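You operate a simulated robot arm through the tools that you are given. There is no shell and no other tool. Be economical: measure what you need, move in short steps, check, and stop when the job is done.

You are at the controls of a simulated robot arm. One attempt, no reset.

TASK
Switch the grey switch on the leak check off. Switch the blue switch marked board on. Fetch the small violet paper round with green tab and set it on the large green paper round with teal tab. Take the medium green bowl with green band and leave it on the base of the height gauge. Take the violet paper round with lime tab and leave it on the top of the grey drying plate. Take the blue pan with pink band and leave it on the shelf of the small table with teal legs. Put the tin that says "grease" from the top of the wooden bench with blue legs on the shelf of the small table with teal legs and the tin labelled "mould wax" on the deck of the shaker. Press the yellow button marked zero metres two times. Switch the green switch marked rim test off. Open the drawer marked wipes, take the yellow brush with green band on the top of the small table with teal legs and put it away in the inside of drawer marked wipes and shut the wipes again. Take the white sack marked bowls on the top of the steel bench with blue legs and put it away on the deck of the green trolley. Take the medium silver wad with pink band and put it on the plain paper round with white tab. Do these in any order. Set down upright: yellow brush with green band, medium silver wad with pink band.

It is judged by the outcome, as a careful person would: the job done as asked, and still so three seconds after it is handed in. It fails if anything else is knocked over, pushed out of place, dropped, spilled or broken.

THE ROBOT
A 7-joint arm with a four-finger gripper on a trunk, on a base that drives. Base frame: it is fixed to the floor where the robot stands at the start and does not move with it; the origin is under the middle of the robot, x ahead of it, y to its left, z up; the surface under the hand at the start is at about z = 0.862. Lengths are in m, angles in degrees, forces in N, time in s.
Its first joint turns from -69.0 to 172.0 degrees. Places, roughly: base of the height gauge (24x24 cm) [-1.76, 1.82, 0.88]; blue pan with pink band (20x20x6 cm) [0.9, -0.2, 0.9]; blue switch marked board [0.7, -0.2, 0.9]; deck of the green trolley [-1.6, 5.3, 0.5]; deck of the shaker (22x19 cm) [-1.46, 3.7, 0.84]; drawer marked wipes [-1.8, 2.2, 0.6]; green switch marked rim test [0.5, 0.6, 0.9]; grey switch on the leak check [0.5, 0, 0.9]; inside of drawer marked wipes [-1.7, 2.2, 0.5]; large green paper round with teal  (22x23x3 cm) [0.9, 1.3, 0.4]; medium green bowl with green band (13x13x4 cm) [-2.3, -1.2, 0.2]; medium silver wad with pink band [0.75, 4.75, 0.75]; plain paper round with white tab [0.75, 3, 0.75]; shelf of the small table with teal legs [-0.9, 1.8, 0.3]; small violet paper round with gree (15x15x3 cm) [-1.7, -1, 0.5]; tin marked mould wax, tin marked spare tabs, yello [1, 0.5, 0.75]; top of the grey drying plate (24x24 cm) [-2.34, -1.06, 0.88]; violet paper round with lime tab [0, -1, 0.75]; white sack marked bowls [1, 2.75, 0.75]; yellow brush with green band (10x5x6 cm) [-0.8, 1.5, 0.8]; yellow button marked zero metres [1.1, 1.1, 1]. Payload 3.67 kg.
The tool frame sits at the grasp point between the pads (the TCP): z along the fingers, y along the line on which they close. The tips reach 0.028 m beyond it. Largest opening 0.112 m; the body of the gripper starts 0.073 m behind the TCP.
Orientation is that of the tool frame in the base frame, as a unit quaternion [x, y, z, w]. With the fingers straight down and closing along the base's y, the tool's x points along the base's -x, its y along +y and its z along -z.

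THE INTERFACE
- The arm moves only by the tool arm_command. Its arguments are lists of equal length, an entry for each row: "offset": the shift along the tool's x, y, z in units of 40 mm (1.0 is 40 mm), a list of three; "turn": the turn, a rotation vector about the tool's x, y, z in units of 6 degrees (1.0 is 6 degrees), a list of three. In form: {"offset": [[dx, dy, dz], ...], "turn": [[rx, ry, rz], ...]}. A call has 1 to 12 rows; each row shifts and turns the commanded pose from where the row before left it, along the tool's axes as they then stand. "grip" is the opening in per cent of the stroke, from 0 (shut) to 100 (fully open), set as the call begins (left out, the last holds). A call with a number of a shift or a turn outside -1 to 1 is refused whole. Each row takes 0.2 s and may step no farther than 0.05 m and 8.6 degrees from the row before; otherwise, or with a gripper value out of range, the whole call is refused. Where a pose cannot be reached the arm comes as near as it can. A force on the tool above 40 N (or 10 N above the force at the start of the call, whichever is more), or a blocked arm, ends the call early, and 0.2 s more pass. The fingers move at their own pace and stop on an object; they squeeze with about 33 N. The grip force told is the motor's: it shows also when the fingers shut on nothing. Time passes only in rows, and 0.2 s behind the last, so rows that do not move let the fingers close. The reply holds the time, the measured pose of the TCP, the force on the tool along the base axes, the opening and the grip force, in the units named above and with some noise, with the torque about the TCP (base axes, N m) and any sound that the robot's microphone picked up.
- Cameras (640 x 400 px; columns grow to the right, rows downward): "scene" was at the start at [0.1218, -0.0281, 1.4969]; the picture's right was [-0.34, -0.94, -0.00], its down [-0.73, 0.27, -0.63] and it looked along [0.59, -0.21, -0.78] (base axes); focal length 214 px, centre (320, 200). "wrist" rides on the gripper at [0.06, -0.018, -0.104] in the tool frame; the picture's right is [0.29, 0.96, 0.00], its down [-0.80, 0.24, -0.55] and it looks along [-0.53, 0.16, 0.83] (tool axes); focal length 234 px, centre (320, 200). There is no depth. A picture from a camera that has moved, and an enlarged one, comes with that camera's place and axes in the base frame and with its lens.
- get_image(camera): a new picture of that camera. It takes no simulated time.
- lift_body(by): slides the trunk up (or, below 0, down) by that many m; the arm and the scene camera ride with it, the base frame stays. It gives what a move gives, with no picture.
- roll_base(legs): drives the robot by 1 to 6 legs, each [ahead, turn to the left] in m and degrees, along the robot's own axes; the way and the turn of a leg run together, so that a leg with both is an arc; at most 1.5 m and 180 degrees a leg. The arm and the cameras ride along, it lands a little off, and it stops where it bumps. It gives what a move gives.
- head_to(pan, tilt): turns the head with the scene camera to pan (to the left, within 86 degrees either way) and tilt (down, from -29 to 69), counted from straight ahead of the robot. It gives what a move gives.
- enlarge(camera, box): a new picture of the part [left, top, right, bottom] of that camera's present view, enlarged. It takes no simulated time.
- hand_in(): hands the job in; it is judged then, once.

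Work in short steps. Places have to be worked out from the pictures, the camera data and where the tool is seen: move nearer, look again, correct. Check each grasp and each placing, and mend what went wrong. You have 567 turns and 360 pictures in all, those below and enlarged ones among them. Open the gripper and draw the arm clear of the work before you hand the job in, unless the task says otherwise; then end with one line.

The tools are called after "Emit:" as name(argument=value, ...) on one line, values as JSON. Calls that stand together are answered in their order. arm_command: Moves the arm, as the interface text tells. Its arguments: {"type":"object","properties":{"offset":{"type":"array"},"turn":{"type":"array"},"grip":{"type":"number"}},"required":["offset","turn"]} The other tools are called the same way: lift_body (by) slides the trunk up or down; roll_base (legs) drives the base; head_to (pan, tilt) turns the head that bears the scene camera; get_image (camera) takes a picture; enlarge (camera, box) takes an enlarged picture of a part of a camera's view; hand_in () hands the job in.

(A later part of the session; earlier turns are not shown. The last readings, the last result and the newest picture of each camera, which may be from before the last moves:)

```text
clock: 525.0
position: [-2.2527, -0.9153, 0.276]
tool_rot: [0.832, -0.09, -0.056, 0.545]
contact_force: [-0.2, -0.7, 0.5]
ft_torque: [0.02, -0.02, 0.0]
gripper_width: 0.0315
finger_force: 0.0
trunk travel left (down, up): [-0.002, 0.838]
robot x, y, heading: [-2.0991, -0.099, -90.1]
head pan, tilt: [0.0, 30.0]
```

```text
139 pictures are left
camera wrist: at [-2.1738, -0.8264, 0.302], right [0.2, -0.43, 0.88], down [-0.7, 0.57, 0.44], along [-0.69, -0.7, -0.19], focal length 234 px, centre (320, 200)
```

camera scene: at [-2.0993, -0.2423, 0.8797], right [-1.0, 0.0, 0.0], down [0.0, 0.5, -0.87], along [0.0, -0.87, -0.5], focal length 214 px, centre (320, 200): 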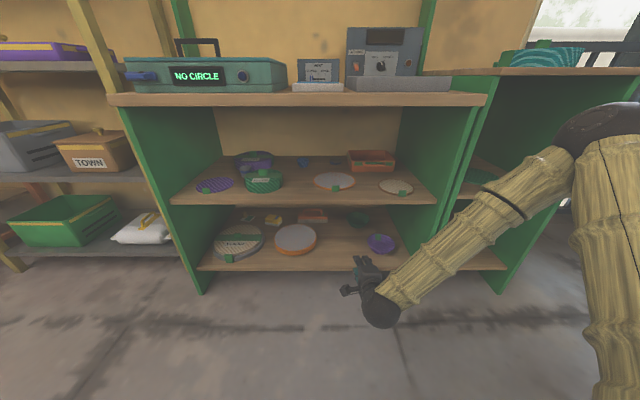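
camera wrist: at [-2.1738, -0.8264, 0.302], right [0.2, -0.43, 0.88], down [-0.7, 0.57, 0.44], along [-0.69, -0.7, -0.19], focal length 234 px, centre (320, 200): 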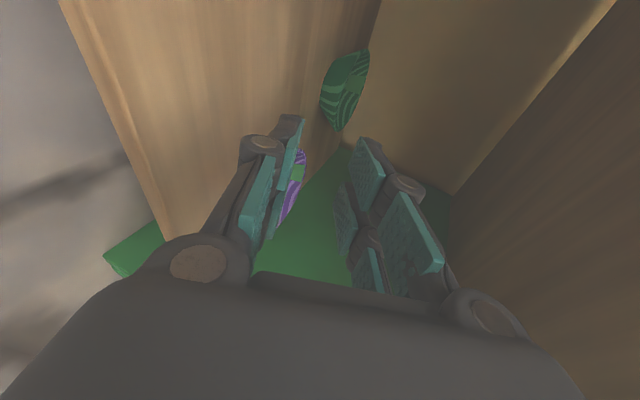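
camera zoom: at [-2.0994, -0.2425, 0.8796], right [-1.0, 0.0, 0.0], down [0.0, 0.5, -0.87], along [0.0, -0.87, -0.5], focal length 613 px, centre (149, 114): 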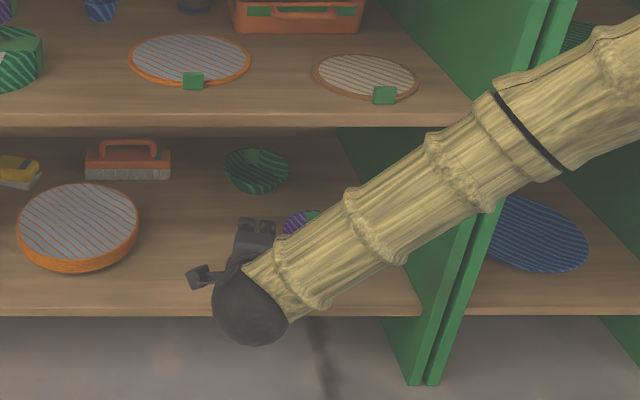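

Advance further in small steps, watching for contact.

Emit:
arm_command(offset=[[0.1, 0.075, 0.886], [0.1, 0.075, 0.886]], turn=[[0, 0, 0], [0, 0, 0]])

Emit:
enlarge(camera="scene", box=[240, 100, 640, 340])

Emit:
enlarge(camera="wrist", box=[240, 20, 440, 180])

```text
clock: 525.6
position: [-2.2601, -0.9835, 0.2539]
tool_rot: [0.831, -0.089, -0.055, 0.546]
contact_force: [0.4, -0.1, 0.6]
ft_torque: [-0.02, -0.04, 0.02]
gripper_width: 0.0312
finger_force: 0.2
trunk travel left (down, up): [-0.002, 0.838]
robot x, y, heading: [-2.1023, -0.0997, -90.0]
head pan, tilt: [0.0, 30.0]
```

```text
1.60 times, centred on (440, 220) of scene
camera zoom: at [-2.0994, -0.2425, 0.8796], right [-1.0, 0.0, 0.0], down [0.0, 0.5, -0.87], along [0.0, -0.87, -0.5], focal length 343 px, centre (128, 168)
```

zoom: 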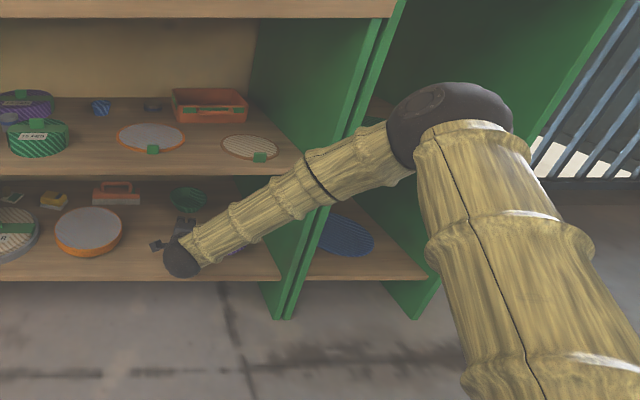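

```text
2.50 times, centred on (340, 100) of wrist
camera zoom: at [-2.18, -0.8941, 0.2796], right [0.2, -0.43, 0.88], down [-0.7, 0.57, 0.44], along [-0.69, -0.7, -0.19], focal length 585 px, centre (270, 450)
```

zoom: 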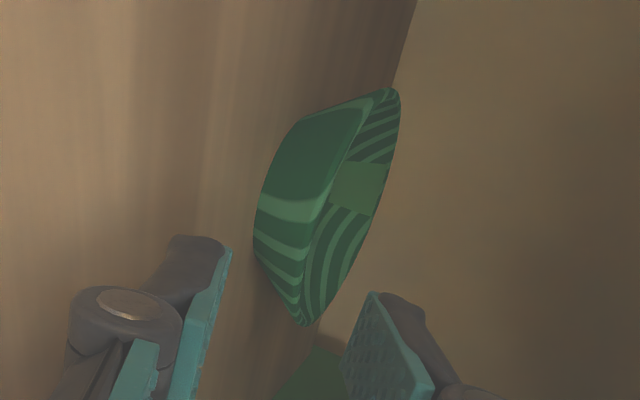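

Rim is slightly lower than assumed. Advance three steps and check.

Emit:
arm_command(offset=[[0, 0.12, 0.75], [0, 0.12, 0.75], [0, 0.12, 0.75]], turn=[[0, 0, 0], [0, 0, 0], [0, 0, 0]])

Emit:
enlarge(camera="wrist", box=[220, 20, 460, 200])

Emit:
enlarge(camera="scene", box=[300, 180, 420, 280])

```text
clock: 526.4
position: [-2.2789, -1.0685, 0.2311]
tool_rot: [0.832, -0.089, -0.054, 0.545]
contact_force: [-0.1, 0.1, -0.4]
ft_torque: [-0.01, -0.01, 0.0]
gripper_width: 0.0313
finger_force: 0.2
trunk travel left (down, up): [-0.002, 0.838]
robot x, y, heading: [-2.0994, -0.0958, -90.0]
head pan, tilt: [0.0, 30.0]
```

```text
2.22 times, centred on (340, 110) of wrist
camera zoom: at [-2.1985, -0.9795, 0.2566], right [0.2, -0.43, 0.88], down [-0.7, 0.57, 0.44], along [-0.69, -0.7, -0.19], focal length 520 px, centre (276, 400)
```

zoom: 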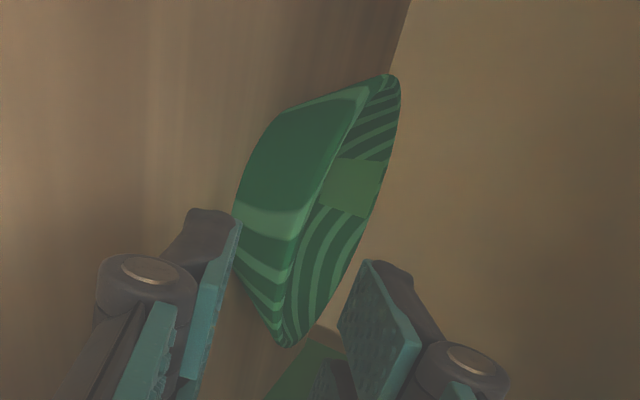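

```text
4.00 times, centred on (360, 230) of scene
camera zoom: at [-2.0994, -0.2426, 0.8795], right [-1.0, 0.0, 0.0], down [0.0, 0.5, -0.87], along [0.0, -0.87, -0.5], focal length 858 px, centre (160, 80)
```

zoom: 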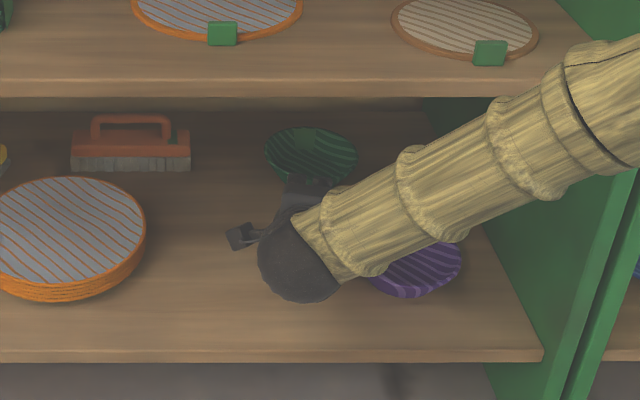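

Aligned with the bowl centre. Advance 3 cm so the wall lies between the pads.

Emit:
arm_command(offset=[[0, 0.02, 0.4], [0, 0.02, 0.37]], turn=[[0, 0, 0], [0, 0, 0]])

Emit:
enlarge(camera="wrist", box=[220, 20, 460, 200])

```text
clock: 527.0
position: [-2.2824, -1.0965, 0.2216]
tool_rot: [0.832, -0.088, -0.055, 0.545]
contact_force: [0.6, 0.3, -0.4]
ft_torque: [-0.02, 0.0, 0.0]
gripper_width: 0.0313
finger_force: 0.0
trunk travel left (down, up): [-0.002, 0.838]
robot x, y, heading: [-2.0989, -0.0993, -90.2]
head pan, tilt: [0.0, 30.0]
```

```text
2.22 times, centred on (340, 110) of wrist
camera zoom: at [-2.2035, -1.0079, 0.2457], right [0.2, -0.43, 0.88], down [-0.7, 0.57, 0.44], along [-0.69, -0.7, -0.19], focal length 520 px, centre (276, 400)
```

zoom: 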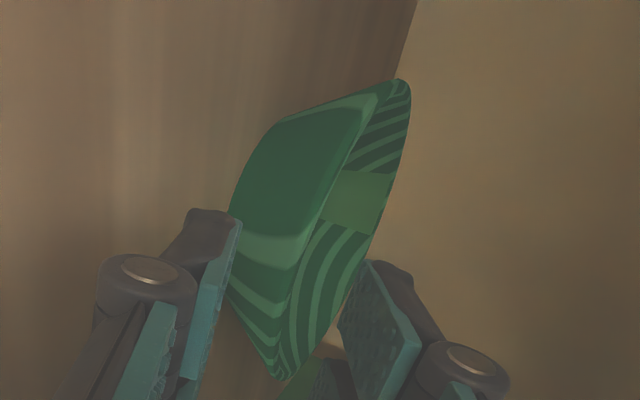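

Advance 1 cm more and close.

Emit:
arm_command(offset=[[0, 0.06, 0.22], [0, 0, 0]], turn=[[0, 0, 0], [0, 0, 0]])

Emit:
arm_command(offset=[[0, 0, 0], [0, 0, 0], [0, 0, 0]], turn=[[0, 0, 0], [0, 0, 0], [0, 0, 0]], grip=0)

Emit:
enlarge(camera="wrist", box=[220, 20, 460, 200])

```text
clock: 527.6
position: [-2.2846, -1.1062, 0.2194]
tool_rot: [0.831, -0.088, -0.056, 0.546]
contact_force: [-0.4, 0.0, 1.0]
ft_torque: [0.02, -0.01, 0.02]
gripper_width: 0.0314
finger_force: 0.0
trunk travel left (down, up): [-0.002, 0.838]
robot x, y, heading: [-2.0993, -0.0974, -90.1]
head pan, tilt: [0.0, 30.0]
```

```text
clock: 528.4
position: [-2.2846, -1.1069, 0.2187]
tool_rot: [0.832, -0.089, -0.055, 0.545]
contact_force: [0.1, -0.2, -0.9]
ft_torque: [-0.02, -0.01, -0.03]
gripper_width: 0.0
finger_force: 32.8
trunk travel left (down, up): [-0.002, 0.838]
robot x, y, heading: [-2.1032, -0.0942, -89.9]
head pan, tilt: [0.0, 30.0]
```

```text
2.22 times, centred on (340, 110) of wrist
camera zoom: at [-2.2055, -1.0168, 0.2447], right [0.2, -0.43, 0.88], down [-0.7, 0.57, 0.44], along [-0.69, -0.7, -0.19], focal length 520 px, centre (276, 400)
```

zoom: 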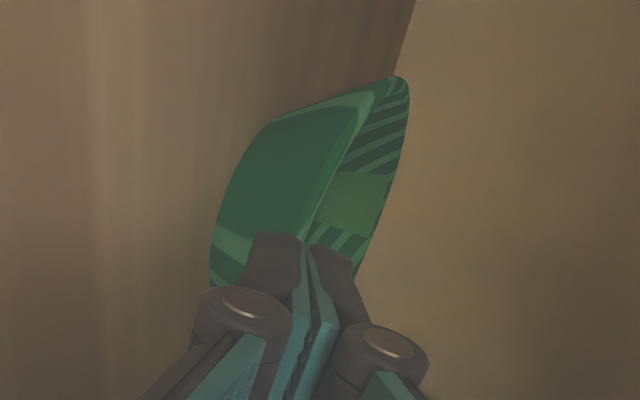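

Closed just short of the rim, but the slit lines up with it. Open, advance 3 cm level, and close.

Emit:
arm_command(offset=[[0, 0, 0], [0, 0, 0], [0, 0.15, 0.35], [0, 0.15, 0.34]], turn=[[0, 0, 0], [0, 0, 0], [0, 0, 0], [0, 0, 0]], grip=28)

Emit:
arm_command(offset=[[0, 0, 0], [0, 0, 0], [0, 0, 0]], turn=[[0, 0, 0], [0, 0, 0], [0, 0, 0]], grip=0)

Emit:
enlarge(camera="wrist", box=[220, 20, 460, 200])

```text
clock: 529.4
position: [-2.2907, -1.1347, 0.2194]
tool_rot: [0.832, -0.088, -0.056, 0.545]
contact_force: [-0.5, -0.8, -0.1]
ft_torque: [0.02, 0.0, -0.01]
gripper_width: 0.0312
finger_force: 0.1
trunk travel left (down, up): [-0.002, 0.838]
robot x, y, heading: [-2.1006, -0.0993, -90.0]
head pan, tilt: [0.0, 30.0]
```

```text
clock: 530.2
position: [-2.2912, -1.1353, 0.2193]
tool_rot: [0.832, -0.089, -0.056, 0.545]
contact_force: [0.4, -0.7, 0.3]
ft_torque: [0.03, 0.0, 0.02]
gripper_width: 0.0003
finger_force: 33.4
trunk travel left (down, up): [-0.002, 0.838]
robot x, y, heading: [-2.0996, -0.0984, -90.2]
head pan, tilt: [0.0, 30.0]
```

```text
2.22 times, centred on (340, 110) of wrist
camera zoom: at [-2.2118, -1.0465, 0.2447], right [0.2, -0.43, 0.88], down [-0.7, 0.57, 0.44], along [-0.69, -0.7, -0.19], focal length 520 px, centre (276, 400)
```

zoom: 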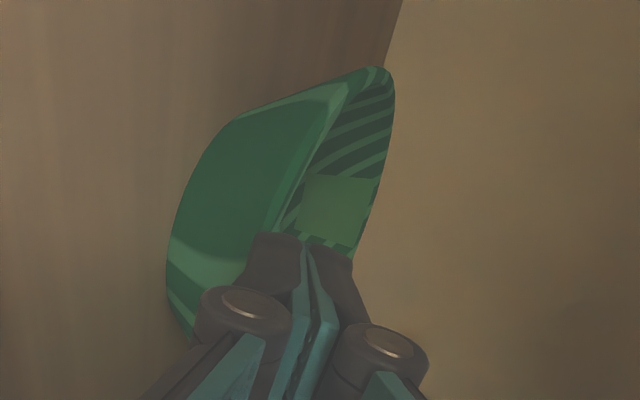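

The rack shelf computes to z≈0.17, so the rim (~0.21) is just below the pads. Back off 3 cm, lower 14 mm, advance again and close.

Emit:
arm_command(offset=[[0, 0, 0], [0, 0, 0], [0, -0.3, -0.69], [0, -0.32, 0.14], [0, 0.15, 0.35], [0, 0.15, 0.35]], turn=[[0, 0, 0], [0, 0, 0], [0, 0, 0], [0, 0, 0], [0, 0, 0], [0, 0, 0]], grip=30)

Emit:
arm_command(offset=[[0, 0, 0], [0, 0, 0], [0, 0, 0]], turn=[[0, 0, 0], [0, 0, 0], [0, 0, 0]], grip=0)

Emit:
enlarge(camera="wrist", box=[220, 20, 460, 200])

```text
clock: 531.6
position: [-2.2889, -1.1352, 0.2048]
tool_rot: [0.832, -0.089, -0.056, 0.546]
contact_force: [-0.2, 0.7, -0.7]
ft_torque: [-0.01, 0.02, -0.02]
gripper_width: 0.0336
finger_force: 0.0
trunk travel left (down, up): [-0.002, 0.838]
robot x, y, heading: [-2.0999, -0.0975, -90.1]
head pan, tilt: [0.0, 30.0]
```

```text
clock: 532.4
position: [-2.2907, -1.1352, 0.2064]
tool_rot: [0.832, -0.089, -0.055, 0.546]
contact_force: [2.2, 4.8, 9.3]
ft_torque: [-0.14, -0.04, 0.01]
gripper_width: 0.0059
finger_force: 33.2
trunk travel left (down, up): [-0.002, 0.838]
robot x, y, heading: [-2.1013, -0.0984, -90.0]
head pan, tilt: [0.0, 30.0]
```

```text
2.22 times, centred on (340, 110) of wrist
camera zoom: at [-2.2106, -1.0466, 0.2317], right [0.2, -0.43, 0.88], down [-0.7, 0.57, 0.44], along [-0.69, -0.7, -0.19], focal length 520 px, centre (276, 400)
```

zoom: 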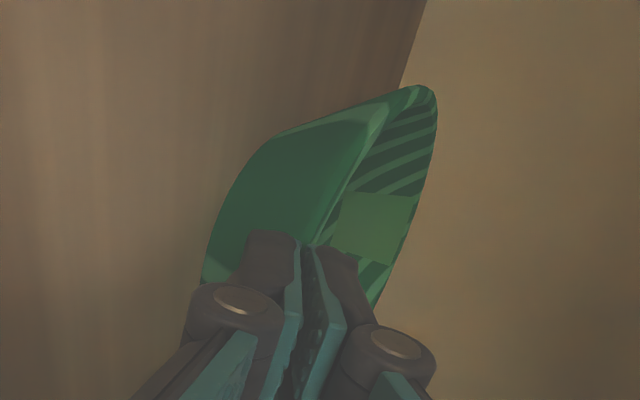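

Rim gripped (5.9 mm). Lift 2 cm and draw straight back out.

Emit:
arm_command(offset=[[0, 0.46, -0.2], [0, -0.3, -0.7], [0, -0.38, -0.88], [0, -0.38, -0.88]], turn=[[0, 0, 0], [0, 0, 0], [0, 0, 0], [0, 0, 0]])

Emit:
enlarge(camera="scene", box=[280, 170, 440, 300])

```text
clock: 533.4
position: [-2.2693, -1.0315, 0.2254]
tool_rot: [0.832, -0.089, -0.055, 0.545]
contact_force: [0.2, -0.2, -0.4]
ft_torque: [0.0, 0.01, -0.01]
gripper_width: 0.0002
finger_force: 33.0
trunk travel left (down, up): [-0.002, 0.838]
robot x, y, heading: [-2.1022, -0.0995, -90.1]
head pan, tilt: [0.0, 30.0]
```

```text
3.08 times, centred on (360, 235) of scene
camera zoom: at [-2.0994, -0.2429, 0.8795], right [-1.0, 0.0, 0.0], down [0.0, 0.5, -0.87], along [0.0, -0.87, -0.5], focal length 660 px, centre (197, 92)
```

zoom: 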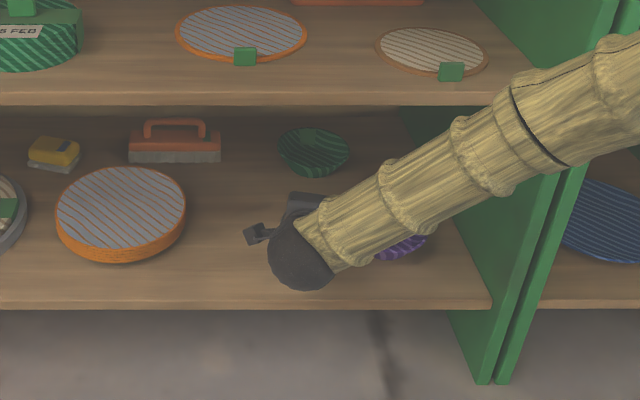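

It slipped off the rim edge. Try again, 1.5 cm deeper and slightly lower.

Emit:
arm_command(offset=[[0, -0.54, 0.23], [0, 0.397, 0.917], [0, 0.397, 0.917], [0, 0.2, 0.46], [0, 0.2, 0.46], [0, 0, 0]], turn=[[0, 0, 0], [0, 0, 0], [0, 0, 0], [0, 0, 0], [0, 0, 0], [0, 0, 0]], grip=32)

Emit:
enlarge(camera="wrist", box=[220, 20, 460, 200])

```text
clock: 534.8
position: [-2.2933, -1.1492, 0.2027]
tool_rot: [0.832, -0.089, -0.055, 0.545]
contact_force: [0.2, 1.3, -0.4]
ft_torque: [0.0, 0.01, -0.03]
gripper_width: 0.0357
finger_force: 0.1
trunk travel left (down, up): [-0.002, 0.838]
robot x, y, heading: [-2.0993, -0.1005, -89.9]
head pan, tilt: [0.0, 30.0]
```

```text
2.22 times, centred on (340, 110) of wrist
camera zoom: at [-2.2141, -1.0594, 0.2273], right [0.2, -0.43, 0.88], down [-0.7, 0.57, 0.44], along [-0.69, -0.7, -0.19], focal length 520 px, centre (276, 400)
```

zoom: 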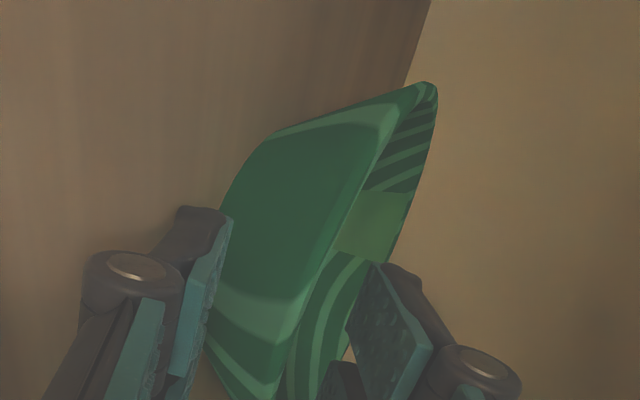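

Emit:
arm_command(offset=[[0, 0.08, 0.2], [0, 0, 0]], turn=[[0, 0, 0], [0, 0, 0]])

Emit:
arm_command(offset=[[0, 0, 0], [0, 0, 0], [0, 0, 0]], turn=[[0, 0, 0], [0, 0, 0], [0, 0, 0]], grip=0)

Emit:
arm_command(offset=[[0, 0.2, -0.09], [0, 0.2, -0.09]], turn=[[0, 0, 0], [0, 0, 0]])

Emit:
enlarge(camera="wrist", box=[220, 20, 460, 200])

```text
clock: 535.4
position: [-2.2945, -1.1573, 0.2003]
tool_rot: [0.832, -0.088, -0.055, 0.545]
contact_force: [-0.6, -0.4, 0.2]
ft_torque: [-0.02, 0.0, 0.02]
gripper_width: 0.0359
finger_force: 0.0
trunk travel left (down, up): [-0.002, 0.838]
robot x, y, heading: [-2.1, -0.0981, -90.0]
head pan, tilt: [0.0, 30.0]
```

```text
clock: 536.2
position: [-2.2962, -1.1574, 0.201]
tool_rot: [0.832, -0.088, -0.056, 0.545]
contact_force: [0.8, 0.2, -0.4]
ft_torque: [0.02, 0.02, 0.0]
gripper_width: 0.0069
finger_force: 33.0
trunk travel left (down, up): [-0.002, 0.838]
robot x, y, heading: [-2.0974, -0.1029, -90.1]
head pan, tilt: [0.0, 30.0]
```

```text
clock: 536.8
position: [-2.2961, -1.1574, 0.2176]
tool_rot: [0.831, -0.089, -0.055, 0.546]
contact_force: [0.1, 0.3, -0.7]
ft_torque: [-0.01, -0.02, -0.01]
gripper_width: 0.0072
finger_force: 33.2
trunk travel left (down, up): [-0.002, 0.838]
robot x, y, heading: [-2.1016, -0.0987, -90.0]
head pan, tilt: [0.0, 30.0]
```

```text
2.22 times, centred on (340, 110) of wrist
camera zoom: at [-2.2158, -1.0677, 0.2441], right [0.2, -0.43, 0.88], down [-0.7, 0.57, 0.44], along [-0.69, -0.7, -0.19], focal length 520 px, centre (276, 400)
```

zoom: 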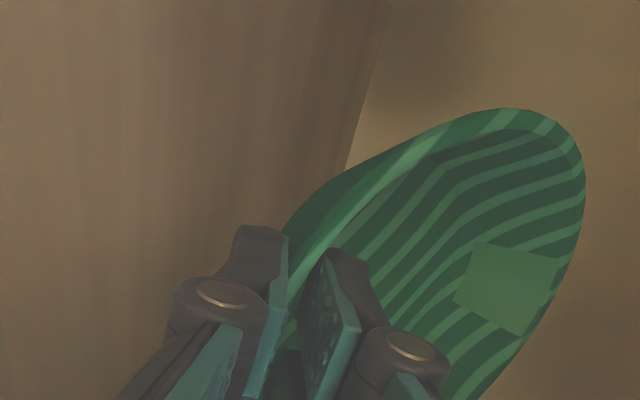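

Now firmly held (7 mm, wall aligned with the pads). Draw it straight out.

Emit:
arm_command(offset=[[0, 0.2, -0.09], [0, -0.38, -0.88], [0, -0.38, -0.88], [0, -0.38, -0.88], [0, -0.38, -0.88], [0, -0.38, -0.88], [0, -0.38, -0.88], [0, -0.38, -0.88], [0, -0.38, -0.88], [0, -0.38, -0.88]], turn=[[0, 0, 0], [0, 0, 0], [0, 0, 0], [0, 0, 0], [0, 0, 0], [0, 0, 0], [0, 0, 0], [0, 0, 0], [0, 0, 0], [0, 0, 0]])

Emit:
get_image(camera="scene")

```text
clock: 539.0
position: [-2.2231, -0.8171, 0.2283]
tool_rot: [0.832, -0.089, -0.056, 0.545]
contact_force: [-0.8, -0.6, 0.1]
ft_torque: [0.03, 0.0, -0.01]
gripper_width: 0.0071
finger_force: 32.9
trunk travel left (down, up): [-0.002, 0.838]
robot x, y, heading: [-2.0978, -0.0994, -89.8]
head pan, tilt: [0.0, 30.0]
```

```text
127 pictures are left
camera scene: at [-2.0994, -0.2427, 0.8795], right [-1.0, 0.0, 0.0], down [0.0, 0.5, -0.87], along [0.0, -0.87, -0.5], focal length 214 px, centre (320, 200)
```

scene: 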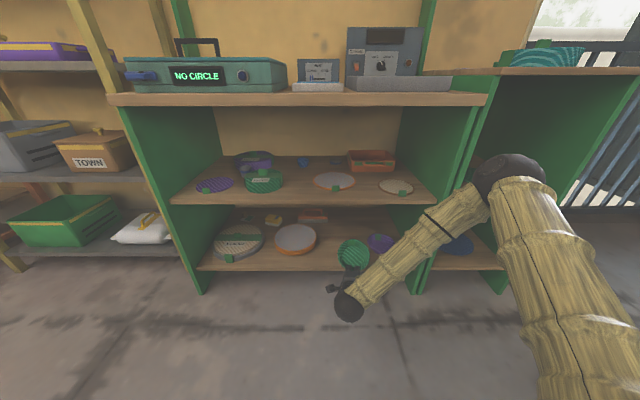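

Bowl is out of the shelf region nearly; back the base off, then raise the trunk.

Emit:
roll_base(legs=[[-0.3, 0]])

Emit:
lift_body(by=0.4)

Emit:
lift_body(by=0.3)

Emit:
get_image(camera="wrist")

```text
clock: 541.0
position: [-2.2235, -0.5181, 0.228]
tool_rot: [0.832, -0.088, -0.056, 0.544]
contact_force: [0.1, 0.4, 0.5]
ft_torque: [0.02, 0.01, 0.01]
gripper_width: 0.0069
finger_force: 33.2
trunk travel left (down, up): [-0.002, 0.838]
robot x, y, heading: [-2.0987, 0.1971, -89.9]
head pan, tilt: [0.0, 30.0]
```

```text
clock: 544.9
position: [-2.2248, -0.519, 0.6286]
tool_rot: [0.832, -0.088, -0.056, 0.545]
contact_force: [-0.3, -0.5, 0.2]
ft_torque: [-0.01, 0.0, 0.03]
gripper_width: 0.0071
finger_force: 32.8
trunk travel left (down, up): [-0.402, 0.438]
robot x, y, heading: [-2.1021, 0.1999, -89.8]
head pan, tilt: [0.0, 30.0]
```

```text
clock: 547.9
position: [-2.2239, -0.5197, 0.9276]
tool_rot: [0.832, -0.088, -0.056, 0.544]
contact_force: [-0.2, -0.7, 0.2]
ft_torque: [-0.01, 0.0, 0.02]
gripper_width: 0.0068
finger_force: 32.8
trunk travel left (down, up): [-0.702, 0.138]
robot x, y, heading: [-2.0982, 0.1993, -89.9]
head pan, tilt: [0.0, 30.0]
```

```text
126 pictures are left
camera wrist: at [-2.1444, -0.4299, 0.9535], right [0.2, -0.43, 0.88], down [-0.7, 0.57, 0.44], along [-0.69, -0.7, -0.19], focal length 234 px, centre (320, 200)
```

wrist: 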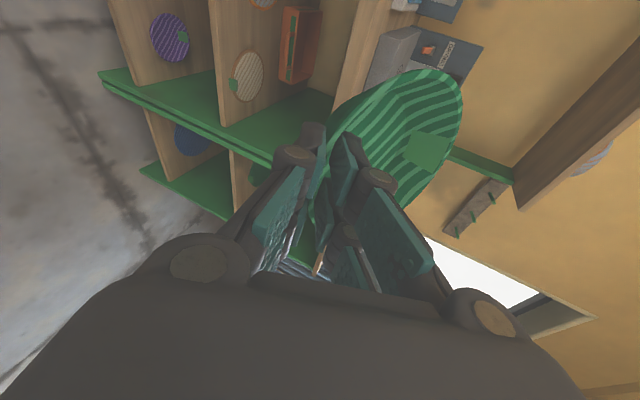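

Raise a bit more and drive round to the far side of the big bench, facing the height gauge.

Emit:
lift_body(by=0.13)

Emit:
roll_base(legs=[[0, -161], [1.2, 0], [0.58, 0], [0, -104]])

Emit:
head_to(pan=0, tilt=35)

Emit:
get_image(camera="scene")

```text
clock: 549.4
position: [-2.2246, -0.5178, 1.0575]
tool_rot: [0.832, -0.089, -0.056, 0.545]
contact_force: [-0.6, -0.1, 0.6]
ft_torque: [0.0, 0.01, 0.01]
gripper_width: 0.007
finger_force: 33.1
trunk travel left (down, up): [-0.832, 0.008]
robot x, y, heading: [-2.1011, 0.1987, -89.8]
head pan, tilt: [0.0, 30.0]
```

```text
clock: 557.9
position: [-2.2231, 1.0267, 1.0579]
tool_rot: [-0.03, 0.836, 0.548, -0.022]
contact_force: [0.8, -0.9, -0.7]
ft_torque: [-0.04, 0.03, -0.01]
gripper_width: 0.0068
finger_force: 32.7
trunk travel left (down, up): [-0.832, 0.008]
robot x, y, heading: [-2.1469, 0.2994, 105.3]
head pan, tilt: [0.0, 30.0]
stopped in leg 2: the robot was blocked; the commanded pose is now the measured one
```

```text
clock: 558.5
position: [-2.2261, 1.0271, 1.0578]
tool_rot: [-0.031, 0.835, 0.549, -0.021]
contact_force: [0.5, 0.4, -0.2]
ft_torque: [0.02, 0.02, 0.02]
gripper_width: 0.0068
finger_force: 32.6
trunk travel left (down, up): [-0.832, 0.008]
robot x, y, heading: [-2.1512, 0.3031, 104.9]
head pan, tilt: [0.0, 35.0]
```

```text
125 pictures are left
camera scene: at [-2.1853, 0.4316, 1.7018], right [0.97, 0.26, 0.0], down [0.15, -0.55, -0.82], along [-0.21, 0.79, -0.57], focal length 214 px, centre (320, 200)
```

scene: 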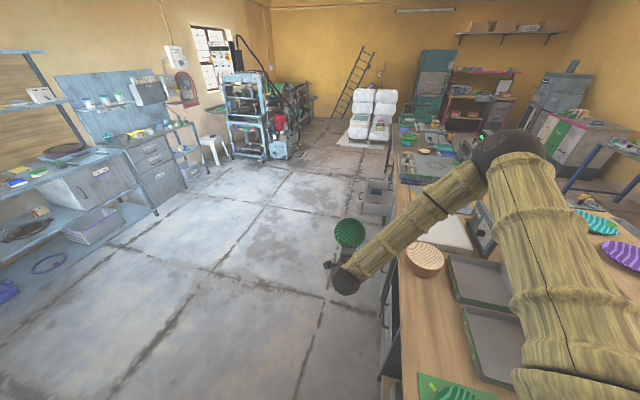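

Blocked by the bench corner. Back off and swing wider to the west.

Emit:
roll_base(legs=[[-0.12, 0], [0, 70], [0.55, 0], [0, -80]])

Emit:
get_image(camera="scene")

```text
clock: 569.0
position: [-2.6277, 0.9587, 1.0575]
tool_rot: [0.035, 0.835, 0.548, 0.021]
contact_force: [-0.5, -0.7, -0.3]
ft_torque: [-0.06, 0.01, -0.01]
gripper_width: 0.0067
finger_force: 33.1
trunk travel left (down, up): [-0.832, 0.008]
robot x, y, heading: [-2.6643, 0.2315, 95.9]
head pan, tilt: [0.0, 35.0]
```

```text
124 pictures are left
camera scene: at [-2.6793, 0.365, 1.7018], right [0.99, 0.1, 0.0], down [0.06, -0.57, -0.82], along [-0.09, 0.81, -0.57], focal length 214 px, centre (320, 200)
```

scene: 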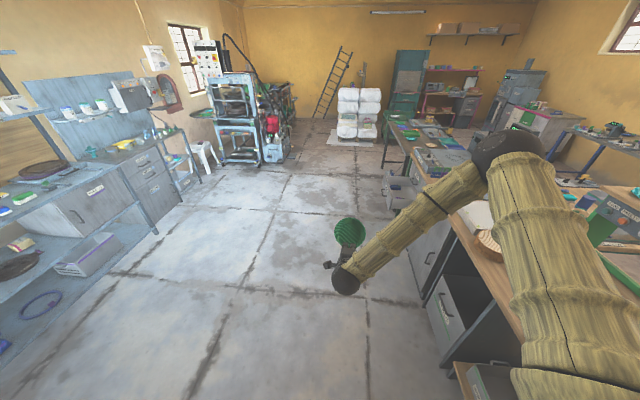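

Path north is clear. Drive 1.65 m and turn to face the bench.

Emit:
roll_base(legs=[[1.0, 0], [0.65, 0], [0, -90]])

Emit:
head_to(pan=-5, tilt=38)

Emit:
get_image(camera="scene")

```text
clock: 581.2
position: [-2.1079, 1.8315, 1.0581]
tool_rot: [0.619, 0.562, 0.37, 0.405]
contact_force: [0.0, 0.7, 0.1]
ft_torque: [0.01, 0.0, 0.03]
gripper_width: 0.0066
finger_force: 33.4
trunk travel left (down, up): [-0.832, 0.008]
robot x, y, heading: [-2.8333, 1.8781, 5.3]
head pan, tilt: [0.0, 35.0]
```

```text
clock: 581.9
position: [-2.1075, 1.8309, 1.0578]
tool_rot: [0.619, 0.562, 0.37, 0.405]
contact_force: [-0.1, 0.0, 0.4]
ft_torque: [-0.03, 0.0, 0.01]
gripper_width: 0.0065
finger_force: 33.4
trunk travel left (down, up): [-0.832, 0.008]
robot x, y, heading: [-2.839, 1.8791, 5.4]
head pan, tilt: [-5.0, 38.0]
```

```text
123 pictures are left
camera scene: at [-2.7004, 1.8818, 1.6972], right [0.0, -1.0, 0.0], down [-0.62, 0.0, -0.79], along [0.79, 0.0, -0.62], focal length 214 px, centre (320, 200)
```

scene: 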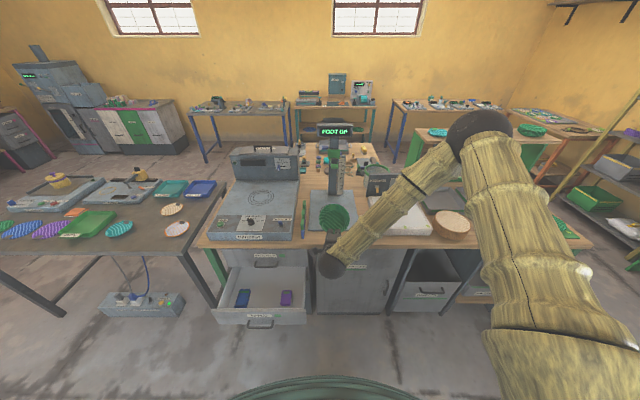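

Emit:
enlarge(camera="scene", box=[210, 110, 450, 330])

```text
1.82 times, centred on (330, 220) of scene
camera zoom: at [-2.7004, 1.8818, 1.6972], right [0.0, -1.0, 0.0], down [-0.62, 0.0, -0.79], along [0.79, 0.0, -0.62], focal length 390 px, centre (302, 164)
```

zoom: 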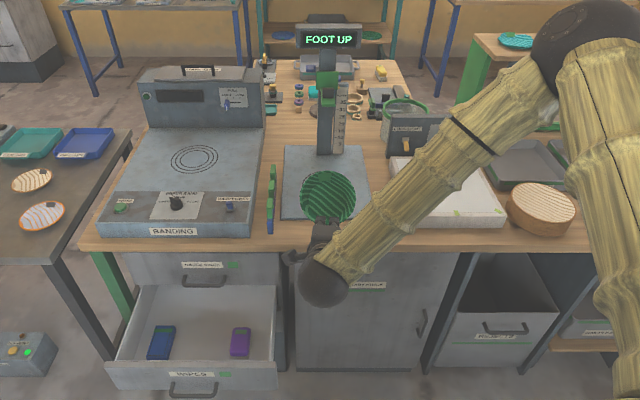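

Height gauge plate is clear (foot up). Pitch the hand down 22° to level the bowl, then look.

Emit:
arm_command(offset=[[0, 0, 0], [0, 0, 0], [0, 0, 0], [0, 0, 0]], turn=[[0.92, 0, 0], [0.92, 0, 0], [0.92, 0, 0], [0.92, 0, 0]])

Emit:
enlarge(camera="scene", box=[270, 130, 430, 290])

Emit:
get_image(camera="wrist")

```text
clock: 582.9
position: [-2.1082, 1.8318, 1.0578]
tool_rot: [0.686, 0.622, 0.255, 0.278]
contact_force: [-0.1, -0.5, 0.0]
ft_torque: [0.0, 0.06, -0.02]
gripper_width: 0.0064
finger_force: 33.3
trunk travel left (down, up): [-0.832, 0.008]
robot x, y, heading: [-2.8366, 1.8794, 5.4]
head pan, tilt: [-5.0, 38.0]
```

```text
2.50 times, centred on (350, 210) of scene
camera zoom: at [-2.7008, 1.8819, 1.6972], right [0.0, -1.0, 0.0], down [-0.62, 0.0, -0.79], along [0.79, 0.0, -0.62], focal length 536 px, centre (245, 175)
```

zoom: 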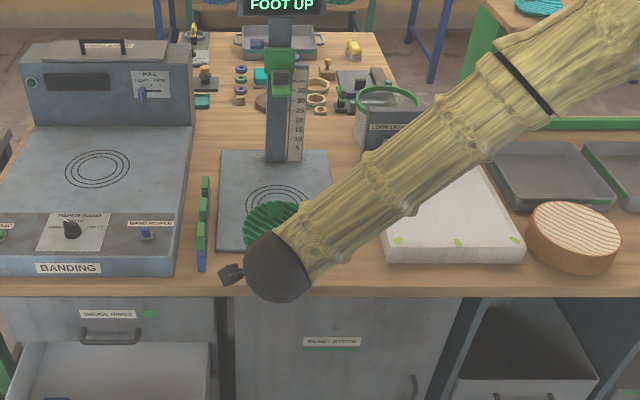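

```text
120 pictures are left
camera wrist: at [-2.188, 1.8999, 1.1202], right [0.71, 0.22, 0.67], down [-0.29, -0.77, 0.56], along [0.64, -0.59, -0.49], focal length 234 px, centre (320, 200)
```

wrist: 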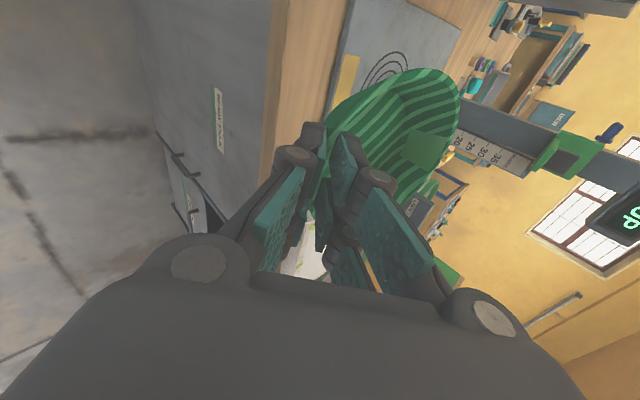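

Nearly level (≈7° residual). Add 6° and move over the plate, staying at z≈0.98.

Emit:
arm_command(offset=[[0, 0, 0], [0.035, 0.44, 0.77], [0.035, 0.44, 0.77], [0.035, 0.44, 0.77], [0.035, 0.44, 0.77], [0.035, 0.44, 0.77], [0.035, 0.44, 0.77], [0.035, 0.44, 0.77], [0.035, 0.44, 0.77]], turn=[[1, 0, 0], [0, 0, 0], [0, 0, 0], [0, 0, 0], [0, 0, 0], [0, 0, 0], [0, 0, 0], [0, 0, 0], [0, 0, 0]])

Emit:
enlarge(camera="scene", box=[270, 110, 430, 270])

Emit:
get_image(camera="wrist")

```text
clock: 584.9
position: [-1.8429, 1.8172, 0.9511]
tool_rot: [0.699, 0.636, 0.222, 0.241]
contact_force: [-0.3, 0.2, 0.1]
ft_torque: [-0.01, 0.0, -0.04]
gripper_width: 0.0061
finger_force: 32.8
trunk travel left (down, up): [-0.832, 0.008]
robot x, y, heading: [-2.8326, 1.8826, 5.3]
head pan, tilt: [-5.0, 38.0]
```

```text
2.50 times, centred on (350, 190) of scene
camera zoom: at [-2.6986, 1.8823, 1.6971], right [0.0, -1.0, 0.0], down [-0.62, 0.0, -0.79], along [0.79, 0.0, -0.62], focal length 536 px, centre (245, 225)
```

zoom: 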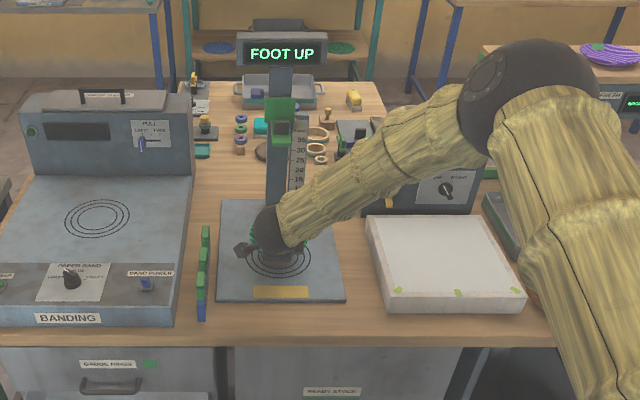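

```text
118 pictures are left
camera wrist: at [-1.9161, 1.8855, 1.0218], right [0.78, 0.21, 0.59], down [-0.23, -0.78, 0.58], along [0.59, -0.59, -0.56], focal length 234 px, centre (320, 200)
```

wrist: 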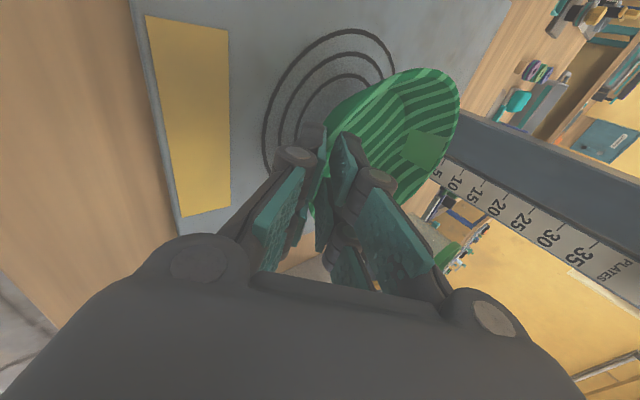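

Over the plate's rings. Lower in 1 cm then smaller steps to contact.

Emit:
arm_command(offset=[[0, -0.155, 0.197], [0, -0.155, 0.197], [0, -0.08, 0.1], [0, -0.08, 0.1]], turn=[[0, 0, 0], [0, 0, 0], [0, 0, 0], [0, 0, 0]])

Emit:
get_image(camera="wrist")

```text
clock: 585.9
position: [-1.8447, 1.8173, 0.9234]
tool_rot: [0.699, 0.634, 0.223, 0.243]
contact_force: [0.0, -0.2, 5.7]
ft_torque: [-0.06, -0.19, -0.03]
gripper_width: 0.0065
finger_force: 33.2
trunk travel left (down, up): [-0.832, 0.008]
robot x, y, heading: [-2.8389, 1.8823, 5.2]
head pan, tilt: [-5.0, 38.0]
```

```text
117 pictures are left
camera wrist: at [-1.9173, 1.8852, 0.9937], right [0.77, 0.21, 0.6], down [-0.23, -0.78, 0.58], along [0.59, -0.59, -0.55], focal length 234 px, centre (320, 200)
```

wrist: 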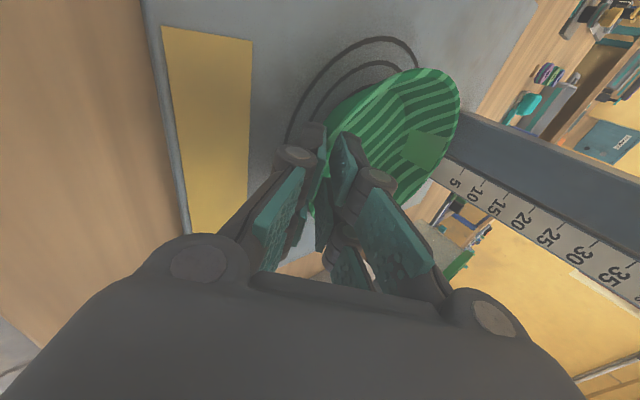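

Touching. Open a little and withdraw along the tool axis.

Emit:
arm_command(offset=[[0, -0.05, 0.06], [0, 0, 0], [0, 0, 0], [0, 0, 0]], turn=[[0, 0, 0], [0, 0, 0], [0, 0, 0], [0, 0, 0]], grip=22)

Emit:
arm_command(offset=[[0, 0, -0.4], [0, 0, -0.5], [0, 0, -0.8], [0, 0, -0.8], [0, -0.4, -0.7], [0, -0.4, -0.7], [0, -0.4, -0.7]], turn=[[0, 0, 0], [0, 0, 0], [0, 0, 0], [0, 0, 0], [0, 0, 0], [0, 0, 0], [0, 0, 0]])

Emit:
enlarge(camera="scene", box=[290, 110, 420, 240])

Emit:
get_image(camera="wrist")

```text
clock: 586.9
position: [-1.845, 1.8171, 0.9187]
tool_rot: [0.7, 0.634, 0.223, 0.243]
contact_force: [0.2, -0.4, -0.6]
ft_torque: [-0.02, -0.01, 0.01]
gripper_width: 0.0247
finger_force: 0.0
trunk travel left (down, up): [-0.832, 0.008]
robot x, y, heading: [-2.8364, 1.8785, 5.1]
head pan, tilt: [-5.0, 38.0]
```

```text
clock: 588.5
position: [-1.9965, 1.8316, 1.0351]
tool_rot: [0.7, 0.634, 0.223, 0.242]
contact_force: [-0.7, 0.9, -0.2]
ft_torque: [-0.01, -0.01, 0.01]
gripper_width: 0.0246
finger_force: 0.0
trunk travel left (down, up): [-0.832, 0.008]
robot x, y, heading: [-2.8371, 1.8826, 5.3]
head pan, tilt: [-5.0, 38.0]
```

```text
3.08 times, centred on (355, 175) of scene
camera zoom: at [-2.7017, 1.8819, 1.6973], right [0.0, -1.0, 0.0], down [-0.62, 0.0, -0.79], along [0.79, 0.0, -0.62], focal length 660 px, centre (212, 277)
```

zoom: 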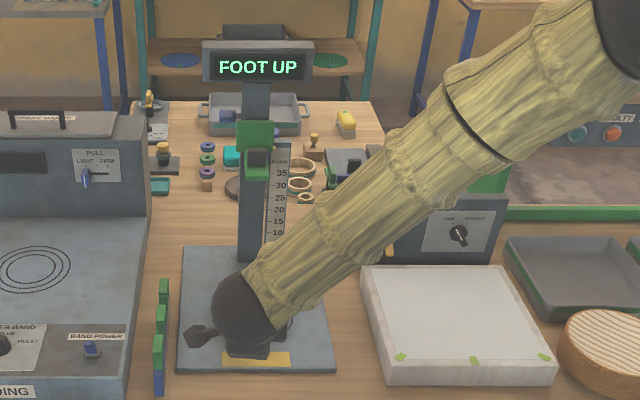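

```text
115 pictures are left
camera wrist: at [-2.07, 1.9004, 1.1058], right [0.77, 0.21, 0.6], down [-0.23, -0.78, 0.58], along [0.59, -0.59, -0.55], focal length 234 px, centre (320, 200)
```

wrist: 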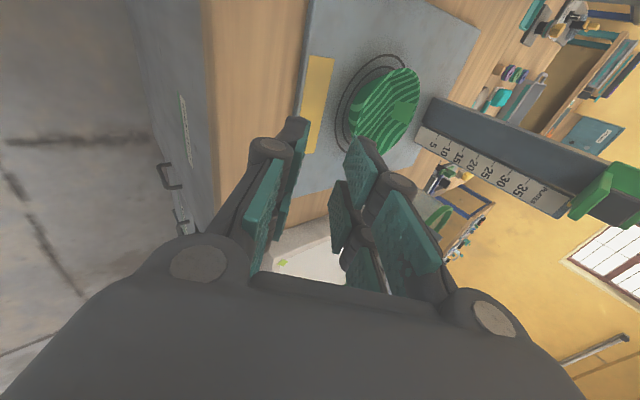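

Bowl rests upright on the gauge base. Restore the hand to the ordinary pointing-down attitude.

Emit:
arm_command(offset=[[0, 0, -0.5], [0, 0, 0], [0, 0, 0], [0, 0, 0], [0, 0, 0], [0, 0, 0], [0, 0, 0], [0, 0, 0], [0, 0, 0], [0, 0, 0], [0, 0, 0], [0, 0, 0]], turn=[[0, 0, 0], [1, 0, 0], [1, 0, 0], [1, 0, 0], [1, 0, 0], [1, 0, 0], [1, 0, 0], [0.4, 0, 0], [0, 0, -1], [0, 0, -1], [0, 0, -1], [0, 0, -1]])

Emit:
arm_command(offset=[[0, 0, 0], [0, 0, 0], [0, 0, 0], [0, 0, 0], [0, 0, 0], [0, 0, 0], [0, 0, 0], [0, 0, 0], [0, 0, 0], [0, 0, 0]], turn=[[0, 0, -1], [0, 0, -1], [0, 0, -1], [0, 0, -1], [0, 0, -1], [0, 0, -1], [0, 0, -1], [0, 0, -1], [0, 0, -1], [0, 0, -1]], grip=70)

```text
clock: 591.1
position: [-2.0088, 1.8316, 1.0483]
tool_rot: [0.584, 0.812, 0.001, -0.001]
contact_force: [0.0, 0.0, 0.3]
ft_torque: [0.0, 0.02, -0.01]
gripper_width: 0.0247
finger_force: 0.0
trunk travel left (down, up): [-0.832, 0.008]
robot x, y, heading: [-2.8394, 1.8763, 5.3]
head pan, tilt: [-5.0, 38.0]
```

```text
clock: 593.3
position: [-2.008, 1.8322, 1.0488]
tool_rot: [0.1, 0.995, 0.002, 0.0]
contact_force: [-0.5, 0.3, 0.6]
ft_torque: [-0.03, -0.01, -0.02]
gripper_width: 0.0782
finger_force: 0.0
trunk travel left (down, up): [-0.832, 0.008]
robot x, y, heading: [-2.838, 1.8772, 5.2]
head pan, tilt: [-5.0, 38.0]
```

Retract and drive round the south end of the bench to the small table's east side.

Emit:
arm_command(offset=[[0.95, 0, 0], [0.95, 0, 0], [0.95, 0, 0], [0.95, 0, 0], [0.95, 0, 0], [0.95, 0, 0]], turn=[[0, 0, 0], [0, 0, 0], [0, 0, 0], [0, 0, 0], [0, 0, 0], [0, 0, 0]])

Emit:
roll_base(legs=[[0, -95], [1.0, 0], [0.93, 0], [0, 90], [1.4, 0], [1.3, 0]])

Emit:
roll_base(legs=[[0, 90], [1.4, 0], [0, 90]])

Emit:
head_to(pan=0, tilt=45)

Emit:
get_image(camera="scene")

```text
clock: 594.7
position: [-2.233, 1.877, 1.0488]
tool_rot: [0.101, 0.995, 0.002, 0.0]
contact_force: [-0.2, 0.7, -0.1]
ft_torque: [0.02, -0.03, -0.04]
gripper_width: 0.0786
finger_force: 0.0
trunk travel left (down, up): [-0.832, 0.008]
robot x, y, heading: [-2.8403, 1.8807, 5.3]
head pan, tilt: [-5.0, 38.0]
```

```text
clock: 625.0
position: [0.4689, -0.1467, 1.049]
tool_rot: [0.154, 0.988, 0.002, -0.001]
contact_force: [-0.2, 0.3, 0.4]
ft_torque: [-0.01, 0.01, 0.01]
gripper_width: 0.0782
finger_force: 0.1
trunk travel left (down, up): [-0.832, 0.008]
robot x, y, heading: [-0.1329, -0.0776, -1.1]
head pan, tilt: [-5.0, 38.0]
```

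```text
clock: 639.5
position: [-0.6577, 1.4228, 1.0489]
tool_rot: [0.984, -0.179, 0.0, 0.002]
contact_force: [0.1, -0.5, -0.4]
ft_torque: [-0.02, 0.03, 0.01]
gripper_width: 0.0783
finger_force: 0.2
trunk travel left (down, up): [-0.832, 0.008]
robot x, y, heading: [-0.0598, 1.3285, 176.2]
head pan, tilt: [-5.0, 38.0]
```

```text
clock: 640.2
position: [-0.6571, 1.4225, 1.0486]
tool_rot: [0.984, -0.179, -0.001, 0.002]
contact_force: [0.3, -0.2, 0.9]
ft_torque: [0.01, 0.01, 0.03]
gripper_width: 0.0785
finger_force: 0.1
trunk travel left (down, up): [-0.832, 0.008]
robot x, y, heading: [-0.0608, 1.322, 176.3]
head pan, tilt: [0.0, 45.0]
```

```text
114 pictures are left
camera scene: at [-0.1901, 1.3339, 1.687], right [0.07, 1.0, 0.0], down [0.71, -0.05, -0.71], along [-0.71, 0.05, -0.71], focal length 214 px, centre (320, 200)
```

scene: 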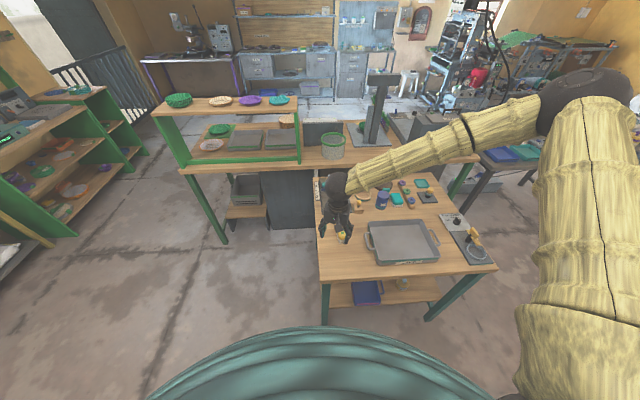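

Emit:
arm_command(offset=[[0, 0, -0.9], [0, 0, -0.9], [0, 0, -0.9], [0, 0, -0.9]], turn=[[0, 0, 0], [0, 0, 0], [0, 0, 0], [0, 0, 0]])

Emit:
lift_body(by=-0.2)

Emit:
get_image(camera="wrist")

Emit:
enlarge(camera="scene", box=[290, 170, 410, 270])

```text
clock: 641.2
position: [-0.6561, 1.4246, 1.1933]
tool_rot: [0.984, -0.179, 0.0, 0.001]
contact_force: [1.0, 0.1, -0.8]
ft_torque: [0.0, -0.01, 0.0]
gripper_width: 0.0786
finger_force: 0.1
trunk travel left (down, up): [-0.832, 0.008]
robot x, y, heading: [-0.0613, 1.3266, 176.0]
head pan, tilt: [0.0, 45.0]
```

```text
clock: 643.4
position: [-0.6573, 1.4249, 0.9922]
tool_rot: [0.984, -0.179, 0.0, 0.002]
contact_force: [0.4, -0.7, -0.3]
ft_torque: [-0.06, -0.02, 0.02]
gripper_width: 0.0783
finger_force: 0.1
trunk travel left (down, up): [-0.632, 0.208]
robot x, y, heading: [-0.0577, 1.3276, 176.5]
head pan, tilt: [0.0, 45.0]
```

```text
113 pictures are left
camera wrist: at [-0.595, 1.4219, 1.097], right [-0.07, -1.0, 0.0], down [-0.83, 0.06, 0.55], along [-0.55, 0.03, -0.83], focal length 234 px, centre (320, 200)
```

wrist: 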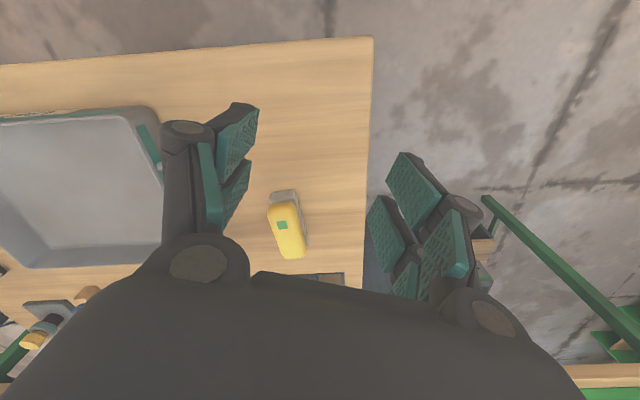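

```text
4.00 times, centred on (350, 220) of scene
camera zoom: at [-0.1899, 1.3337, 1.487], right [0.07, 1.0, 0.0], down [0.71, -0.05, -0.71], along [-0.71, 0.05, -0.71], focal length 858 px, centre (200, 120)
```

zoom: 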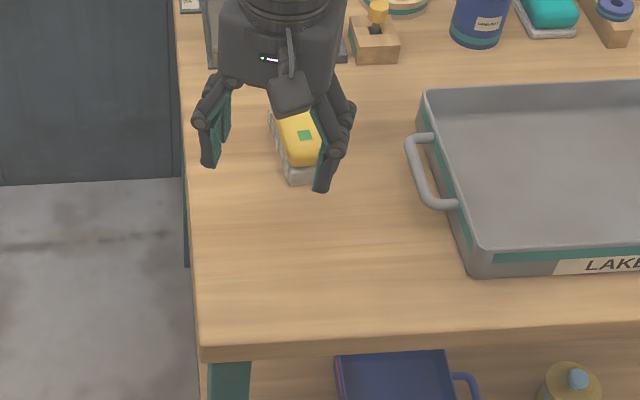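

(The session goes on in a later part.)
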